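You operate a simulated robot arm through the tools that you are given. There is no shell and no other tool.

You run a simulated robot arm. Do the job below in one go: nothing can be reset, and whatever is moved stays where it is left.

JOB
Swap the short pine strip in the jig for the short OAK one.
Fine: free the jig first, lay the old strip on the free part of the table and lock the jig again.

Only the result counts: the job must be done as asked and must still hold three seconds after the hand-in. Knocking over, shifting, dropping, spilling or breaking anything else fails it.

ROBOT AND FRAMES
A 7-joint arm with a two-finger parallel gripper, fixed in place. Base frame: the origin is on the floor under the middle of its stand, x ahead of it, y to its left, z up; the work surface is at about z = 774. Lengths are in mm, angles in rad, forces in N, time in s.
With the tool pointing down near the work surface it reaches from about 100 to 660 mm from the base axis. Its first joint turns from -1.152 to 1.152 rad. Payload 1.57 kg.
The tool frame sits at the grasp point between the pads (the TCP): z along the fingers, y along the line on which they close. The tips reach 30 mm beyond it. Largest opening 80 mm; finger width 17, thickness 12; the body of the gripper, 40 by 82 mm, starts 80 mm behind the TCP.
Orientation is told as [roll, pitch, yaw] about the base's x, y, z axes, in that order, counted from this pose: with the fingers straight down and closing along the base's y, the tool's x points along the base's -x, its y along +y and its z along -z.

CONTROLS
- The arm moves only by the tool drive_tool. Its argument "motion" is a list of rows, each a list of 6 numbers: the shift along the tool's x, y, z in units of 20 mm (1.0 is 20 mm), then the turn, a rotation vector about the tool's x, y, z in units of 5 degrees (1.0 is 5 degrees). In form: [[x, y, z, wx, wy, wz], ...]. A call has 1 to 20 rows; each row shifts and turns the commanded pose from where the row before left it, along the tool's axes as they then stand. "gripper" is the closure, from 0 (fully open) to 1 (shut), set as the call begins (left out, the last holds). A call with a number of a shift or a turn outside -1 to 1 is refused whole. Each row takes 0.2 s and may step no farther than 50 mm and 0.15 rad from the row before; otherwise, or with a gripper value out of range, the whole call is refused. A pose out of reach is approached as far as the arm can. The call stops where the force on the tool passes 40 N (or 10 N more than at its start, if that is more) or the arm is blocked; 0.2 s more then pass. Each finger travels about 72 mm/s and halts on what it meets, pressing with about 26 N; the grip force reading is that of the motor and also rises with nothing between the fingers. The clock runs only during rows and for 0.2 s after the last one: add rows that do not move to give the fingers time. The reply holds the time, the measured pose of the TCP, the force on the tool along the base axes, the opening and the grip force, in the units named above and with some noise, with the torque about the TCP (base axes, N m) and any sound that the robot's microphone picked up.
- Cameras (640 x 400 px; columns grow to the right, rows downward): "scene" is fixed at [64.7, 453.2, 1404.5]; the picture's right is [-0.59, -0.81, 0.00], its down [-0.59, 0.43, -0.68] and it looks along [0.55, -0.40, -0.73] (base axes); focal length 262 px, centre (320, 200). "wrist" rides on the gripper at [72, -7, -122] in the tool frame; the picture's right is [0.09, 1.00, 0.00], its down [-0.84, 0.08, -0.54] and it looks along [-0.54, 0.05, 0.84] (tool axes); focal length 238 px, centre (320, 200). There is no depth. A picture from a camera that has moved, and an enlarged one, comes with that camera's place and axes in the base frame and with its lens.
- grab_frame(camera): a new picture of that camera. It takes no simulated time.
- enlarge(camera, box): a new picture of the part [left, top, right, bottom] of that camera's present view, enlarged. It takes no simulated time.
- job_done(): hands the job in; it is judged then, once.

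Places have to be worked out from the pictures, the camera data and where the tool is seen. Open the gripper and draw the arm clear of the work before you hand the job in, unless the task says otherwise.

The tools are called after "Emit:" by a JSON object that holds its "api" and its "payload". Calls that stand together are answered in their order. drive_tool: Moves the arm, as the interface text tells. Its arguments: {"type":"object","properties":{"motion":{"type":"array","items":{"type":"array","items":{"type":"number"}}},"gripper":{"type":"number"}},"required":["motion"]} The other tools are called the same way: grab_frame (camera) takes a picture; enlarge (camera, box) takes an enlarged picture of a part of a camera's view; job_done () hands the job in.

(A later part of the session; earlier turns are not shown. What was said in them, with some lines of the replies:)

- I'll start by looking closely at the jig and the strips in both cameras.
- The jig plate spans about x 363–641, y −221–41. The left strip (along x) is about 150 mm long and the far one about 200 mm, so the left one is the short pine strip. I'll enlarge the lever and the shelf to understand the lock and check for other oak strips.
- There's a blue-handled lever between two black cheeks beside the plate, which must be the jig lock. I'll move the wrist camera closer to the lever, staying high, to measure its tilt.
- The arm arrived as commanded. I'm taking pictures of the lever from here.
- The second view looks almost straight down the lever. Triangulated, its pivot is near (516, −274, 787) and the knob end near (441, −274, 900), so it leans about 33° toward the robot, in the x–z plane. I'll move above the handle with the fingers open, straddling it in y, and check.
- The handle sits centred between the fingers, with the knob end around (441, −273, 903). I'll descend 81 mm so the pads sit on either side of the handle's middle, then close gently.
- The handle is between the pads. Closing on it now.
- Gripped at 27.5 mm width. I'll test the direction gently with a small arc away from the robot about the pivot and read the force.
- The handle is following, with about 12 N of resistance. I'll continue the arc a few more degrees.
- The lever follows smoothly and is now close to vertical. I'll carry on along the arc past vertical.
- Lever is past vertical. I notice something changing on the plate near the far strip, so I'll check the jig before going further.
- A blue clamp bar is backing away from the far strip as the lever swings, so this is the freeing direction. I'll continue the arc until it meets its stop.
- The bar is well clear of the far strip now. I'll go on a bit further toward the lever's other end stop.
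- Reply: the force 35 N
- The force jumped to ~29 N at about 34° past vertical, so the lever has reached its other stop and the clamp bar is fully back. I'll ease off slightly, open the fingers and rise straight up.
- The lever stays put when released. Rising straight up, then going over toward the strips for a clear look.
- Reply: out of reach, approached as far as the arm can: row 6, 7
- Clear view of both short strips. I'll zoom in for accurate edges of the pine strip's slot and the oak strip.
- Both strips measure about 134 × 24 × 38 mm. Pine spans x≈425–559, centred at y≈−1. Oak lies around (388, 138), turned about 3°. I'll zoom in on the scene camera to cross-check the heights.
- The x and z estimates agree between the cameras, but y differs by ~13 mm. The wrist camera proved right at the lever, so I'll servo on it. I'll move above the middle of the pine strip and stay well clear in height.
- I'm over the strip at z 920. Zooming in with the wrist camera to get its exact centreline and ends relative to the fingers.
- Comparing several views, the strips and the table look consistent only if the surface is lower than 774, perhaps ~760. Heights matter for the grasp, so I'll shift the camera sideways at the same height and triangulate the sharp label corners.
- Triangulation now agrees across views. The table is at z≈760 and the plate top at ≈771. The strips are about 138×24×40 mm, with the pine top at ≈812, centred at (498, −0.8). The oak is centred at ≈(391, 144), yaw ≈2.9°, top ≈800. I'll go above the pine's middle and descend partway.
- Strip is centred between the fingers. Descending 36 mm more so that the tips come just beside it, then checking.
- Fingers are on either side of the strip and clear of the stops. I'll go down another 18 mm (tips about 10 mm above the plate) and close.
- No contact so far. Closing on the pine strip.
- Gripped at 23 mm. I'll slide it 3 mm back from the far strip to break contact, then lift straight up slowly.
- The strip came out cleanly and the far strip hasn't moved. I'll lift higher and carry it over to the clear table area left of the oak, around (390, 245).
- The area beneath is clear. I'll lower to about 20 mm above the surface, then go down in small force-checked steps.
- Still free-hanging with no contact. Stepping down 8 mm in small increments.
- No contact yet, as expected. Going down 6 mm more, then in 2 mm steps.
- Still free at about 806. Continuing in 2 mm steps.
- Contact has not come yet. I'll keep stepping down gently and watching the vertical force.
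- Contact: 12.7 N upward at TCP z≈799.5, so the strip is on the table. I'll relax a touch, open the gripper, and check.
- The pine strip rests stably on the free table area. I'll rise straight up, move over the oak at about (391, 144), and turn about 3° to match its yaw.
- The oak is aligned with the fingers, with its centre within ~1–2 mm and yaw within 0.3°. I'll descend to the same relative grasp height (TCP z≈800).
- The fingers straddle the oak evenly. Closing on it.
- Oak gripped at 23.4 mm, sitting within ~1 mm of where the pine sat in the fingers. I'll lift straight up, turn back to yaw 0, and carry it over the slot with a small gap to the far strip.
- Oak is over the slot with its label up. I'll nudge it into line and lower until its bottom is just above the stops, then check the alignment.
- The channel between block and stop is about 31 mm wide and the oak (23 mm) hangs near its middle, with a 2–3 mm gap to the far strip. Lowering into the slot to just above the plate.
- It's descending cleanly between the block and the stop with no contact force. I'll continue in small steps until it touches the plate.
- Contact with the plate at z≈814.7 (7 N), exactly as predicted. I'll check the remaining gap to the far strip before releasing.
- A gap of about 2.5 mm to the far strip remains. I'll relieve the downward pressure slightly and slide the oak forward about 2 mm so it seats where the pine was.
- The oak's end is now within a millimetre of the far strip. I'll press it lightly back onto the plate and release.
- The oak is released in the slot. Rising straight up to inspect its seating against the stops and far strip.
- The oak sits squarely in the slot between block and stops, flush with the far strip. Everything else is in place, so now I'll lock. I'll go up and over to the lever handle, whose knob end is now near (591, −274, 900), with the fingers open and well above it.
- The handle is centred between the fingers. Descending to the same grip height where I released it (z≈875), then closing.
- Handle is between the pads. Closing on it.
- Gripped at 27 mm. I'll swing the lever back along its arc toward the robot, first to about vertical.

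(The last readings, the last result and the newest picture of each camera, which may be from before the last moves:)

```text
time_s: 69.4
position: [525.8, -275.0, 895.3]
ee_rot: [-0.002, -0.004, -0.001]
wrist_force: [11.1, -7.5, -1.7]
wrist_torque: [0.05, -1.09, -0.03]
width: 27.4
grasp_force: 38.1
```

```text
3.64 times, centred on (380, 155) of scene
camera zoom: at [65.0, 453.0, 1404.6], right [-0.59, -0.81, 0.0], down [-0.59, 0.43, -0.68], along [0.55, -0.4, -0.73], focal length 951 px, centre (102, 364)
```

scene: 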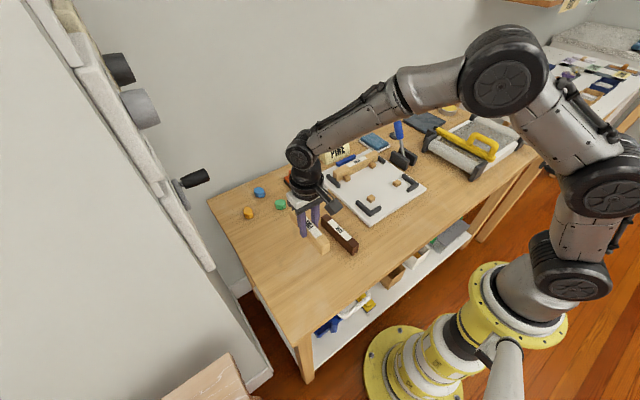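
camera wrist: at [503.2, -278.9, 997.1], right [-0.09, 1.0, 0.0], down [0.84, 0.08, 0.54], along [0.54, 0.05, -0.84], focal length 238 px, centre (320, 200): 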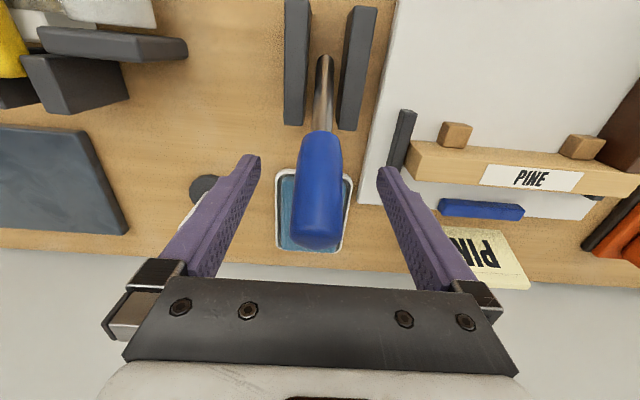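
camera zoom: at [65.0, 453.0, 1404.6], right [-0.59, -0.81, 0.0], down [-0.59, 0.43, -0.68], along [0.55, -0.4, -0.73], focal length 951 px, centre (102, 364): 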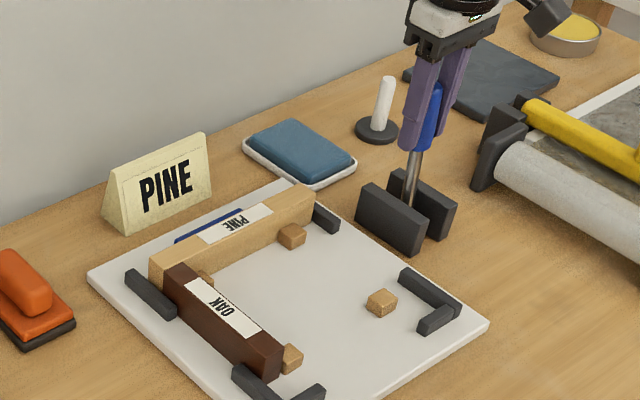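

The bar is closing back onto the far strip as the lever comes up, with the same light ~11 N resistance as before. Continuing past vertical.

Emit:
{"api": "drive_tool", "payload": {"motion": [[0.46, 0, -0.015, 0, 0, 0], [0.465, 0, 0.03, 0, 0, 0], [0.455, 0, 0.065, 0, 0, 0], [0.45, 0, 0.11, 0, 0, 0], [0, 0, 0, 0, 0, 0]]}}

Emit:
{"api": "enlarge", "payload": {"camera": "scene", "box": [310, 100, 450, 210]}}

```text
time_s: 70.6
position: [489.0, -275.4, 892.7]
ee_rot: [-0.001, -0.003, 0.0]
wrist_force: [1.7, -6.9, 12.5]
wrist_torque: [0.14, -0.65, -0.02]
width: 26.9
grasp_force: 37.5
```

```text
3.64 times, centred on (380, 155) of scene
camera zoom: at [64.6, 453.1, 1404.6], right [-0.59, -0.81, 0.0], down [-0.59, 0.43, -0.68], along [0.55, -0.4, -0.73], focal length 951 px, centre (102, 364)
```

zoom: 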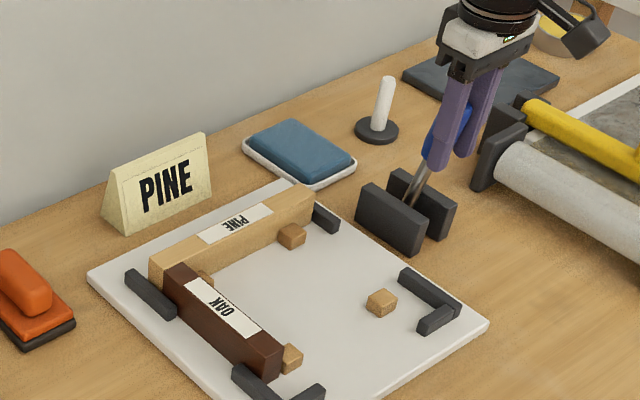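

The bar now hides behind the far strip. I'll bring the lever the rest of the way to its original locked lean.

Emit:
{"api": "drive_tool", "payload": {"motion": [[0.44, 0, 0.1, 0, 0, 0], [0.425, 0, 0.17, 0, 0, 0], [0.405, 0, 0.21, 0, 0, 0], [0, 0, 0, 0, 0, 0]]}}

Emit:
{"api": "enlarge", "payload": {"camera": "scene", "box": [310, 100, 450, 210]}}

Emit:
{"api": "grab_frame", "payload": {"camera": "wrist"}}

```text
time_s: 71.6
position: [462.5, -273.8, 880.0]
ee_rot: [0.002, 0.002, -0.001]
wrist_force: [-0.5, 1.0, 0.4]
wrist_torque: [-0.02, 0.01, -0.04]
width: 0.3
grasp_force: 21.2
```

```text
3.64 times, centred on (380, 155) of scene
camera zoom: at [64.7, 453.2, 1404.5], right [-0.59, -0.81, 0.0], down [-0.59, 0.43, -0.68], along [0.55, -0.4, -0.73], focal length 951 px, centre (102, 364)
```

zoom: 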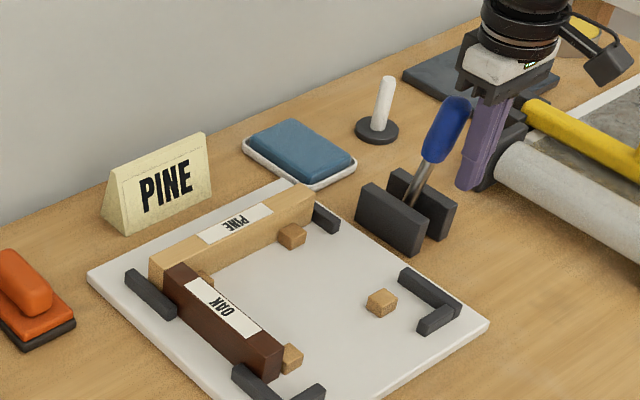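

```text
taken
camera wrist: at [390.2, -280.2, 1001.6], right [-0.09, 1.0, 0.0], down [0.84, 0.08, 0.54], along [0.54, 0.05, -0.84], focal length 238 px, centre (320, 200)
```

wrist: 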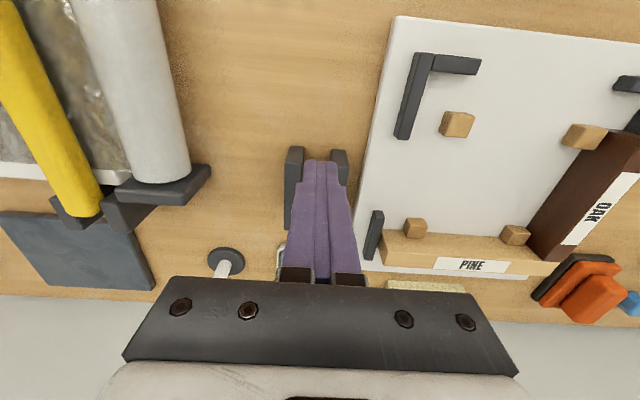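

The handle slipped out of the grip before the end: the fingers are now shut on its near side and the lever is only partway, about 16–20° past vertical. I'll open the fingers here (clear of the handle) and look.

Emit:
{"api": "drive_tool", "payload": {"motion": [[0, 0, 0, 0, 0, 0], [0, 0, 0, 0, 0, 0], [0, 0, 0, 0, 0, 0], [0, 0, 0, 0, 0, 0], [0, 0, 0, 0, 0, 0]], "gripper": 0}}

Emit:
{"api": "grab_frame", "payload": {"camera": "wrist"}}

Emit:
{"api": "enlarge", "payload": {"camera": "scene", "box": [370, 100, 450, 170]}}

```text
time_s: 72.8
position: [463.5, -275.1, 880.9]
ee_rot: [0.0, -0.001, 0.0]
wrist_force: [-0.5, 0.6, -0.4]
wrist_torque: [0.0, 0.03, 0.03]
width: 79.8
grasp_force: 0.0
```

```text
taken
camera wrist: at [390.6, -280.4, 1002.4], right [-0.09, 1.0, 0.0], down [0.84, 0.08, 0.54], along [0.54, 0.05, -0.84], focal length 238 px, centre (320, 200)
```

wrist: 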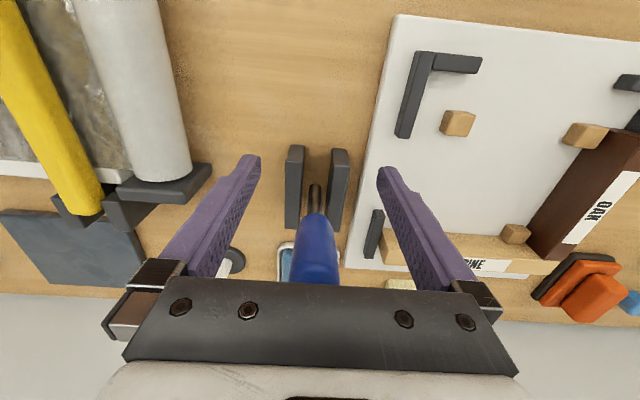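

```text
5.71 times, centred on (410, 135) of scene
camera zoom: at [64.7, 453.2, 1404.5], right [-0.59, -0.81, 0.0], down [-0.59, 0.43, -0.68], along [0.55, -0.4, -0.73], focal length 1495 px, centre (-194, 571)
```

zoom: 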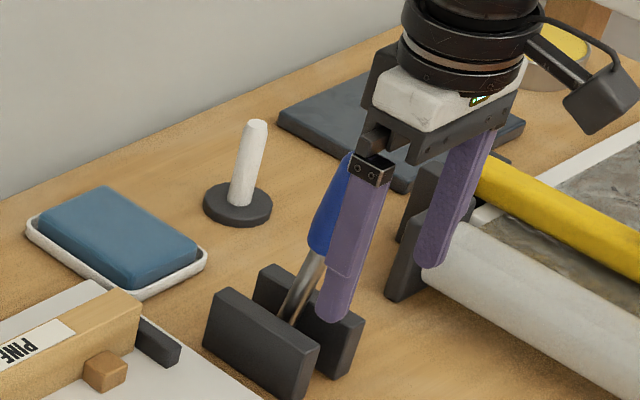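

The lever is only about 9° past vertical, so the grip slid off part-way. Instead of regripping I'll push it with closed fingers from its far side. First I go up and over, to about x 545, staying above the knob, then close the fingers.

Emit:
{"api": "drive_tool", "payload": {"motion": [[0, 0, -0.87, 0, 0, 0], [0, 0, -0.87, 0, 0, 0], [0, 0, -0.87, 0, 0, 0], [0, 0, -0.87, 0, 0, 0], [0, 0, -0.87, 0, 0, 0], [0, 0, -0.87, 0, 0, 0], [-0.82, 0, 0, 0, 0, 0], [-0.82, 0, 0, 0, 0, 0], [-0.82, 0, 0, 0, 0, 0], [-0.82, 0, 0, 0, 0, 0], [-0.82, 0, 0, 0, 0, 0], [0, 0, 0, 0, 0, 0]]}}

Emit:
{"api": "grab_frame", "payload": {"camera": "wrist"}}

Emit:
{"api": "enlarge", "payload": {"camera": "scene", "box": [350, 60, 480, 180]}}

```text
time_s: 75.4
position: [544.5, -275.5, 985.0]
ee_rot: [0.0, 0.002, -0.001]
wrist_force: [-0.6, 0.1, 1.2]
wrist_torque: [-0.01, 0.01, 0.03]
width: 80.0
grasp_force: 0.2
```

```text
taken
camera wrist: at [471.7, -280.9, 1106.6], right [-0.09, 1.0, 0.0], down [0.84, 0.08, 0.54], along [0.54, 0.05, -0.84], focal length 238 px, centre (320, 200)
```

wrist: 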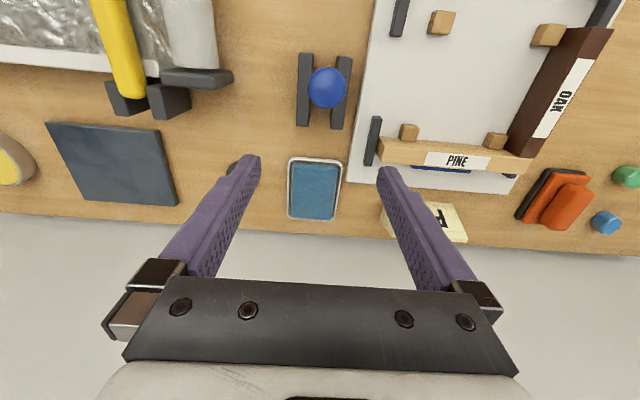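

```text
3.33 times, centred on (415, 120) of scene
camera zoom: at [64.7, 453.2, 1404.5], right [-0.59, -0.81, 0.0], down [-0.59, 0.43, -0.68], along [0.55, -0.4, -0.73], focal length 872 px, centre (3, 467)
```

zoom: 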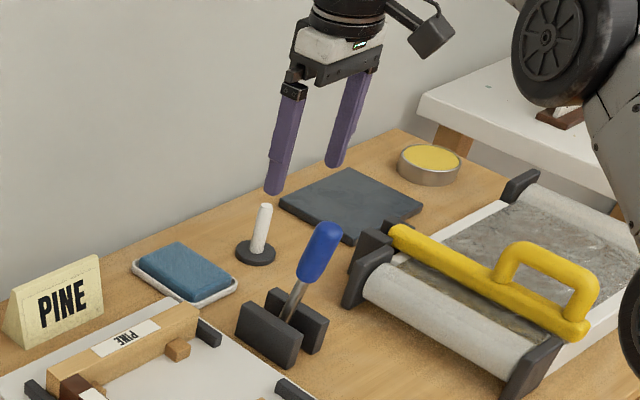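

Lever confirmed at ~9° past vertical, with the bar not fully home. I'll close the fingers here on its far side, then descend to push height.

Emit:
{"api": "drive_tool", "payload": {"motion": [[0, 0.05, 0, 0, 0, 0], [0, 0, 0, 0, 0, 0], [0, 0, 0, 0, 0, 0], [0, 0, 0, 0, 0, 0]], "gripper": 1}}

Emit:
{"api": "drive_tool", "payload": {"motion": [[0, 0, 0.8, 0, 0, 0], [0, 0, 0.8, 0, 0, 0], [0, 0, 0.8, 0, 0, 0], [0, 0, 0.8, 0, 0, 0], [0, 0, 0, 0, 0, 0]]}}

Emit:
{"api": "grab_frame", "payload": {"camera": "wrist"}}

Emit:
{"api": "enlarge", "payload": {"camera": "scene", "box": [350, 60, 480, 180]}}

```text
time_s: 76.4
position: [545.0, -274.3, 986.5]
ee_rot: [-0.001, 0.0, -0.001]
wrist_force: [-0.9, 0.4, -0.3]
wrist_torque: [-0.02, -0.03, 0.0]
width: 0.0
grasp_force: 21.3
```

```text
time_s: 77.6
position: [543.9, -274.7, 920.3]
ee_rot: [0.002, -0.001, 0.0]
wrist_force: [0.8, -0.3, 0.3]
wrist_torque: [-0.01, 0.02, 0.01]
width: 0.0
grasp_force: 21.3
```

```text
taken
camera wrist: at [471.8, -279.6, 1042.8], right [-0.09, 1.0, 0.0], down [0.84, 0.08, 0.54], along [0.54, 0.05, -0.84], focal length 238 px, centre (320, 200)
```

wrist: 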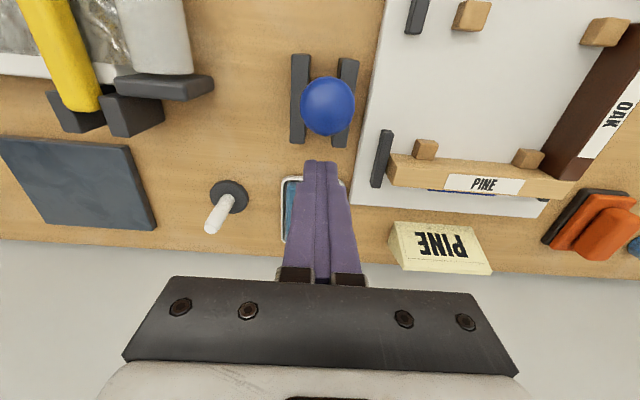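

```text
3.33 times, centred on (415, 120) of scene
camera zoom: at [64.7, 453.2, 1404.5], right [-0.59, -0.81, 0.0], down [-0.59, 0.43, -0.68], along [0.55, -0.4, -0.73], focal length 872 px, centre (3, 467)
```

zoom: 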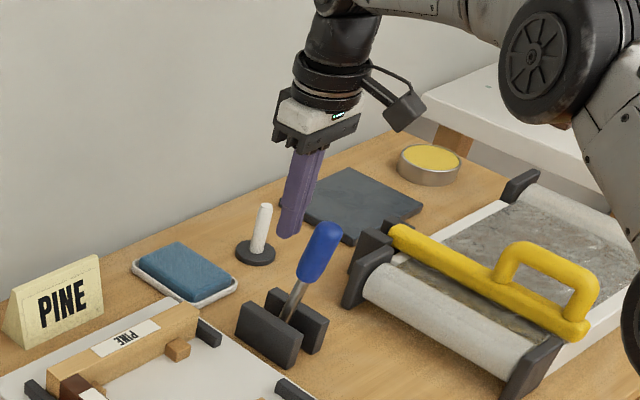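

The closed fingers are behind the handle, in line with it. I'll approach 20 mm, then push in small steps while reading the force.

Emit:
{"api": "drive_tool", "payload": {"motion": [[0.5, 0, 0, 0, 0, 0], [0.5, 0, 0, 0, 0, 0], [0.2, 0, 0, 0, 0, 0], [0, 0, 0, 0, 0, 0]]}}

Emit:
{"api": "drive_tool", "payload": {"motion": [[0.2, 0, 0.02, 0, 0, 0], [0.2, 0, 0.02, 0, 0, 0], [0, 0, 0, 0, 0, 0]]}}

Emit:
{"api": "enlarge", "payload": {"camera": "scene", "box": [310, 80, 470, 210]}}

```text
time_s: 78.6
position: [519.7, -272.5, 920.4]
ee_rot: [0.001, -0.002, -0.001]
wrist_force: [0.3, 0.1, 0.8]
wrist_torque: [0.0, 0.03, 0.01]
width: 0.0
grasp_force: 20.9
```

```text
time_s: 79.4
position: [513.4, -273.3, 920.6]
ee_rot: [0.001, 0.001, 0.001]
wrist_force: [0.0, 0.8, -0.3]
wrist_torque: [0.01, -0.03, 0.01]
width: 0.0
grasp_force: 21.9
```

```text
3.08 times, centred on (390, 145) of scene
camera zoom: at [64.7, 453.2, 1404.5], right [-0.59, -0.81, 0.0], down [-0.59, 0.43, -0.68], along [0.55, -0.4, -0.73], focal length 805 px, centre (105, 369)
```

zoom: 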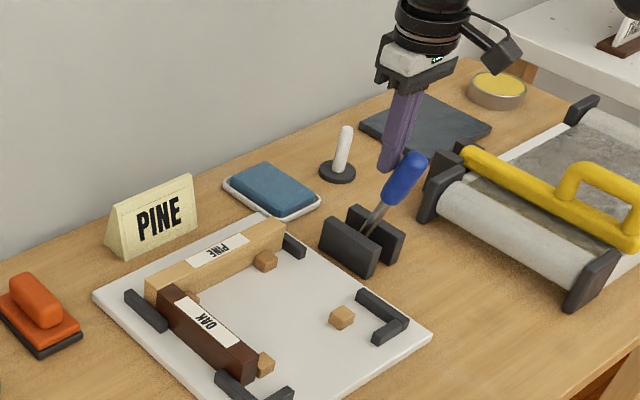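

No contact force yet. Continuing the push in small steps.

Emit:
{"api": "drive_tool", "payload": {"motion": [[0.2, 0, 0.03, 0, 0, 0], [0.2, 0, 0.03, 0, 0, 0], [0, 0, 0, 0, 0, 0]]}}

Emit:
{"api": "drive_tool", "payload": {"motion": [[0.2, 0, 0.04, 0, 0, 0], [0.2, 0, 0.04, 0, 0, 0], [0, 0, 0, 0, 0, 0]]}}

Emit:
{"api": "enlarge", "payload": {"camera": "scene", "box": [310, 80, 470, 210]}}

Emit:
{"api": "grab_frame", "payload": {"camera": "wrist"}}

```text
time_s: 80.2
position: [503.8, -273.8, 919.2]
ee_rot: [0.0, 0.001, 0.0]
wrist_force: [-0.7, 1.1, -0.1]
wrist_torque: [-0.03, -0.02, 0.0]
width: 0.2
grasp_force: 21.5
```

```text
time_s: 81.0
position: [496.3, -273.7, 917.4]
ee_rot: [0.0, 0.001, 0.0]
wrist_force: [0.4, -0.4, 0.8]
wrist_torque: [-0.01, -0.03, 0.01]
width: 0.0
grasp_force: 21.5
```

```text
3.08 times, centred on (390, 145) of scene
camera zoom: at [64.7, 453.2, 1404.5], right [-0.59, -0.81, 0.0], down [-0.59, 0.43, -0.68], along [0.55, -0.4, -0.73], focal length 805 px, centre (105, 369)
```

zoom: 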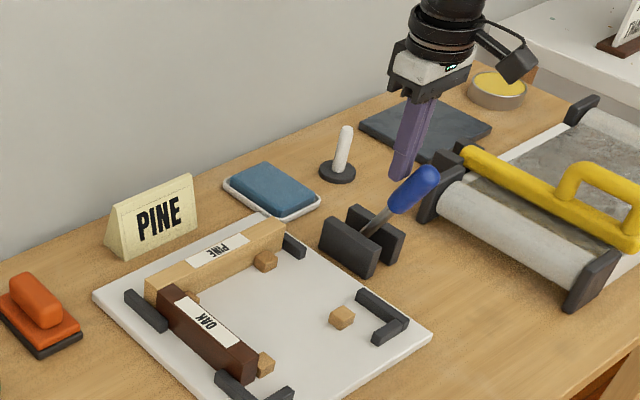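

```text
taken
camera wrist: at [423.1, -278.2, 1039.4], right [-0.09, 1.0, 0.0], down [0.84, 0.08, 0.54], along [0.54, 0.05, -0.84], focal length 238 px, centre (320, 200)
```

wrist: 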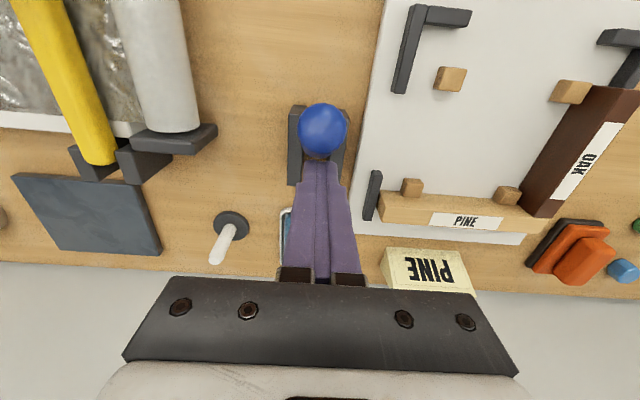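

The lever is following the push easily. Continuing toward its locked stop.

Emit:
{"api": "drive_tool", "payload": {"motion": [[0.2, 0, 0.05, 0, 0, 0], [0.2, 0, 0.05, 0, 0, 0], [0, 0, 0, 0, 0, 0]]}}

Emit:
{"api": "drive_tool", "payload": {"motion": [[0.2, 0, 0.06, 0, 0, 0], [0.15, 0, 0.06, 0, 0, 0], [0, 0, 0, 0, 0, 0]]}}

Emit:
{"api": "enlarge", "payload": {"camera": "scene", "box": [310, 80, 470, 210]}}

Emit:
{"api": "grab_frame", "payload": {"camera": "wrist"}}

```text
time_s: 81.8
position: [489.0, -273.8, 914.8]
ee_rot: [0.0, -0.001, 0.001]
wrist_force: [-0.4, -0.2, 0.0]
wrist_torque: [0.02, -0.01, 0.0]
width: 0.0
grasp_force: 21.2
```

```text
time_s: 82.6
position: [482.7, -273.5, 913.7]
ee_rot: [0.001, 0.001, 0.001]
wrist_force: [1.6, 0.2, 1.4]
wrist_torque: [-0.05, -0.03, 0.02]
width: 0.1
grasp_force: 21.3
```

```text
3.08 times, centred on (390, 145) of scene
camera zoom: at [64.8, 453.2, 1404.5], right [-0.59, -0.81, 0.0], down [-0.59, 0.43, -0.68], along [0.55, -0.4, -0.73], focal length 805 px, centre (105, 369)
```

zoom: 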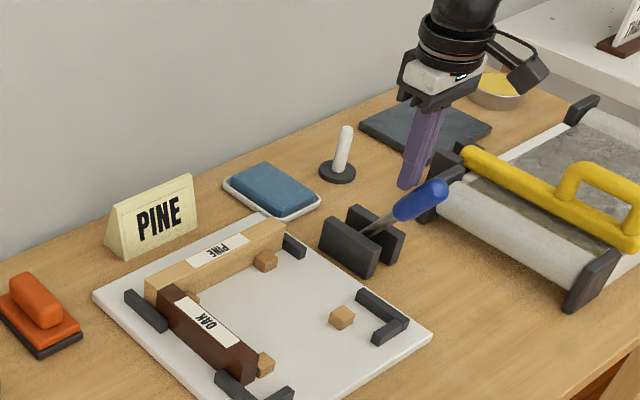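

```text
taken
camera wrist: at [409.5, -278.7, 1034.8], right [-0.09, 1.0, 0.0], down [0.84, 0.08, 0.54], along [0.54, 0.05, -0.84], focal length 238 px, centre (320, 200)
```

wrist: 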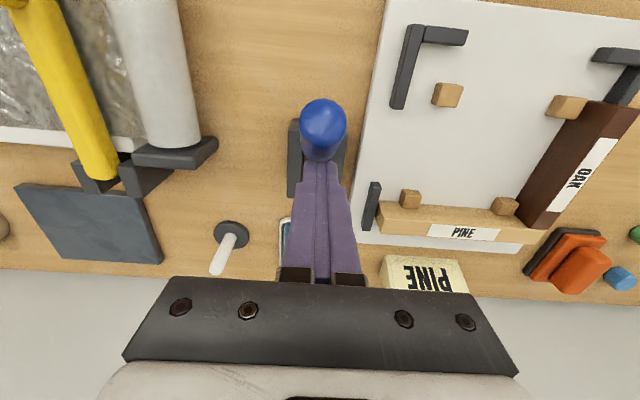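

The lever is nearly at its original lean. Comparing with the very first picture using the same crop.

Emit:
{"api": "enlarge", "payload": {"camera": "scene", "box": [380, 115, 460, 185]}}

Emit:
{"api": "drive_tool", "payload": {"motion": [[0.15, 0, 0.06, 0, 0, 0], [0.1, 0, 0.04, 0, 0, 0], [0, 0, 0, 0, 0, 0]]}}

Emit:
{"api": "enlarge", "payload": {"camera": "scene", "box": [380, 115, 460, 185]}}

```text
5.71 times, centred on (420, 150) of scene
camera zoom: at [64.8, 453.2, 1404.5], right [-0.59, -0.81, 0.0], down [-0.59, 0.43, -0.68], along [0.55, -0.4, -0.73], focal length 1495 px, centre (-251, 486)
```

zoom: 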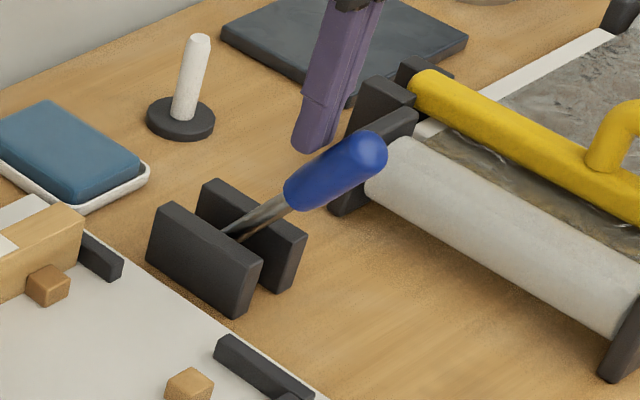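

```text
time_s: 83.4
position: [480.5, -272.9, 913.4]
ee_rot: [-0.004, -0.012, -0.001]
wrist_force: [20.8, 4.2, 8.6]
wrist_torque: [0.09, -0.58, -0.01]
width: 0.0
grasp_force: 21.2
```

```text
5.71 times, centred on (420, 150) of scene
camera zoom: at [65.1, 453.4, 1404.5], right [-0.59, -0.81, 0.0], down [-0.59, 0.43, -0.68], along [0.55, -0.4, -0.73], focal length 1495 px, centre (-251, 486)
```

zoom: 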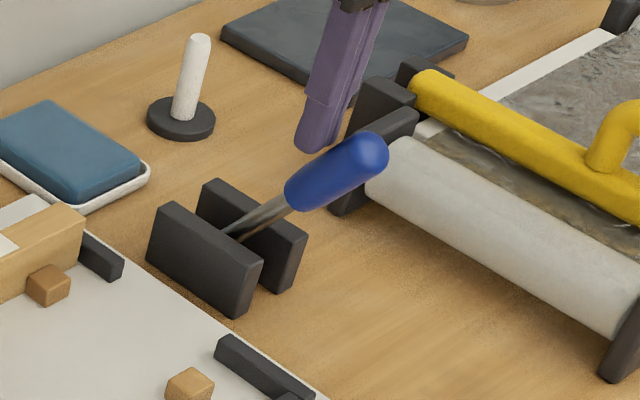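

The lever matches the first picture exactly, and the force rose to 21 N at its stop, so the jig is locked. I'll back the fingers away from the handle and then rise.

Emit:
{"api": "drive_tool", "payload": {"motion": [[-0.3, 0, -0.1, 0, 0, 0], [-0.6, 0, -0.2, 0, 0, 0], [-0.6, 0, -0.4, 0, 0, 0], [-0.3, 0, -0.9, 0, 0, 0], [0, 0, -0.9, 0, 0, 0], [0, 0, -0.9, 0, 0, 0], [0, 0, 0, 0, 0, 0]]}}

Emit:
{"api": "enlarge", "payload": {"camera": "scene", "box": [380, 115, 460, 185]}}

Emit:
{"api": "enlarge", "payload": {"camera": "scene", "box": [300, 120, 440, 230]}}

Emit:
{"api": "enlarge", "payload": {"camera": "scene", "box": [325, 150, 385, 220]}}

```text
time_s: 85.0
position: [513.0, -274.4, 982.1]
ee_rot: [-0.001, 0.0, -0.001]
wrist_force: [-0.6, -0.7, 0.1]
wrist_torque: [-0.03, 0.01, -0.01]
width: 0.3
grasp_force: 20.8
```

```text
5.71 times, centred on (420, 150) of scene
camera zoom: at [64.7, 453.2, 1404.5], right [-0.59, -0.81, 0.0], down [-0.59, 0.43, -0.68], along [0.55, -0.4, -0.73], focal length 1495 px, centre (-251, 486)
```

zoom: 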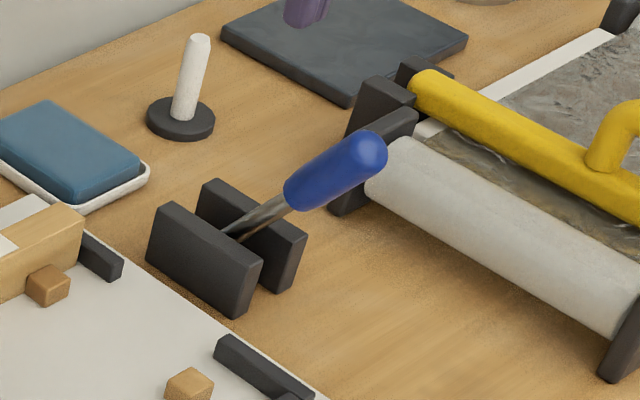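

```text
3.64 times, centred on (370, 175) of scene
camera zoom: at [64.7, 453.2, 1404.5], right [-0.59, -0.81, 0.0], down [-0.59, 0.43, -0.68], along [0.55, -0.4, -0.73], focal length 951 px, centre (138, 291)
```

zoom: 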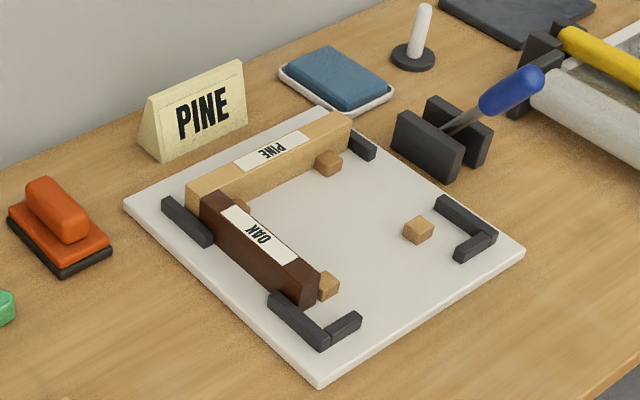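

```text
5.71 times, centred on (355, 185) of scene
camera zoom: at [64.7, 453.2, 1404.5], right [-0.59, -0.81, 0.0], down [-0.59, 0.43, -0.68], along [0.55, -0.4, -0.73], focal length 1495 px, centre (120, 286)
```

zoom: 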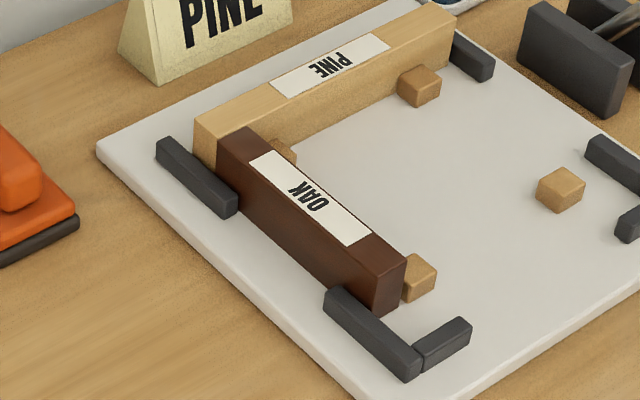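

The oak sits where the pine was, the far strip is unmoved, and the lever holds in its original locked position. I'll open the gripper and withdraw up and away to the starting area, then do a final check.

Emit:
{"api": "drive_tool", "payload": {"motion": [[0, 0, -0.8, 0, 0, 0], [0.5, 0.75, -0.75, 0, 0, 0], [0.5, 0.75, -0.75, 0, 0, 0], [0.5, 0.75, -0.75, 0, 0, 0], [0.5, 0.75, -0.75, 0, 0, 0], [0.5, 0.75, -0.75, 0, 0, 0], [0.5, 0.75, -0.75, 0, 0, 0], [0.5, 0.75, -0.75, 0, 0, 0], [0.5, 0.75, -0.75, 0, 0, 0], [0.5, 0.75, -0.75, 0, 0, 0], [0.5, 0.75, 0, 0, 0, 0], [0, 0, 0, 0, 0, 0]], "gripper": 0}}

Emit:
{"api": "grab_frame", "payload": {"camera": "scene"}}

Emit:
{"api": "grab_frame", "payload": {"camera": "wrist"}}

Emit:
{"api": "enlarge", "payload": {"camera": "wrist", "box": [190, 40, 510, 240]}}

```text
time_s: 87.6
position: [415.7, -123.7, 1129.6]
ee_rot: [-0.001, 0.0, 0.0]
wrist_force: [0.2, 0.7, -0.6]
wrist_torque: [0.0, -0.04, 0.03]
width: 80.1
grasp_force: 0.0
```

```text
taken
```

scene: 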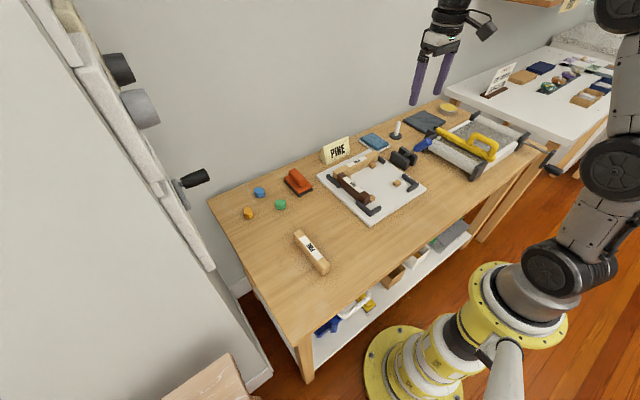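

```text
taken
camera wrist: at [342.0, -129.1, 1251.5], right [-0.09, 1.0, 0.0], down [0.84, 0.08, 0.54], along [0.54, 0.05, -0.84], focal length 238 px, centre (320, 200)
```

wrist: 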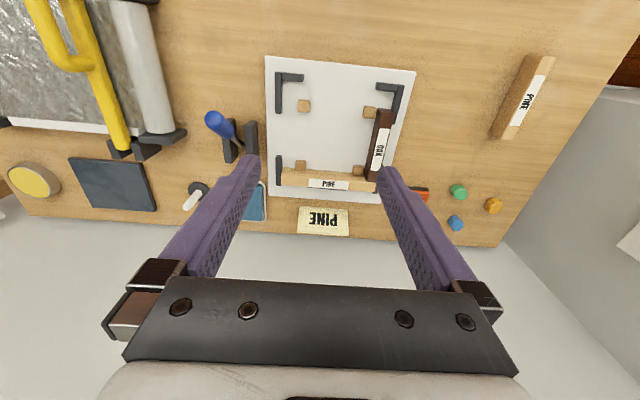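

```text
2.00 times, centred on (350, 140) of wrist
camera zoom: at [342.0, -129.1, 1251.5], right [-0.09, 1.0, 0.0], down [0.84, 0.08, 0.54], along [0.54, 0.05, -0.84], focal length 477 px, centre (260, 320)
```

zoom: 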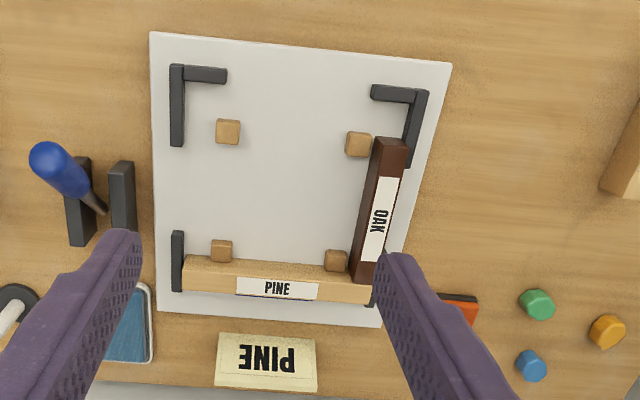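

Final check: the short oak strip is in the jig against the far strip, and the lever and clamp bar are back in the locked position. The short pine strip lies on the clear left part of the table, nothing else has moved, and the gripper is open and clear. Handing in.

Emit:
{"api": "job_done", "payload": {}}

```text
The job is handed in.
```

The short oak strip is now in the jig in place of the short pine one, and the jig is locked again. I handed the job in, but it returned no verdict.

- **Jig:** I swung the lever away from the robot to its stop to free the clamp bar. After the swap I brought it back to its original position, where it met its stop again. On the way back the handle slipped out of the grip once, so I pushed the lever the rest of the way with closed fingers.
- **Oak strip:** It sits label up between the stops and the blocks, up against the long far strip. It is about 2 mm further left (+y) than the pine was, and it clears the stops on both sides.
- **Pine strip:** It lies label up on the clear left part of the table, at about x 390, y 245.
- **Everything else:** The long pine strip and the other items look unmoved in the final pictures. The gripper is open and the arm is back near its starting pose.

The table surface came out at about z = 760, not 774, so I worked from the measured heights.
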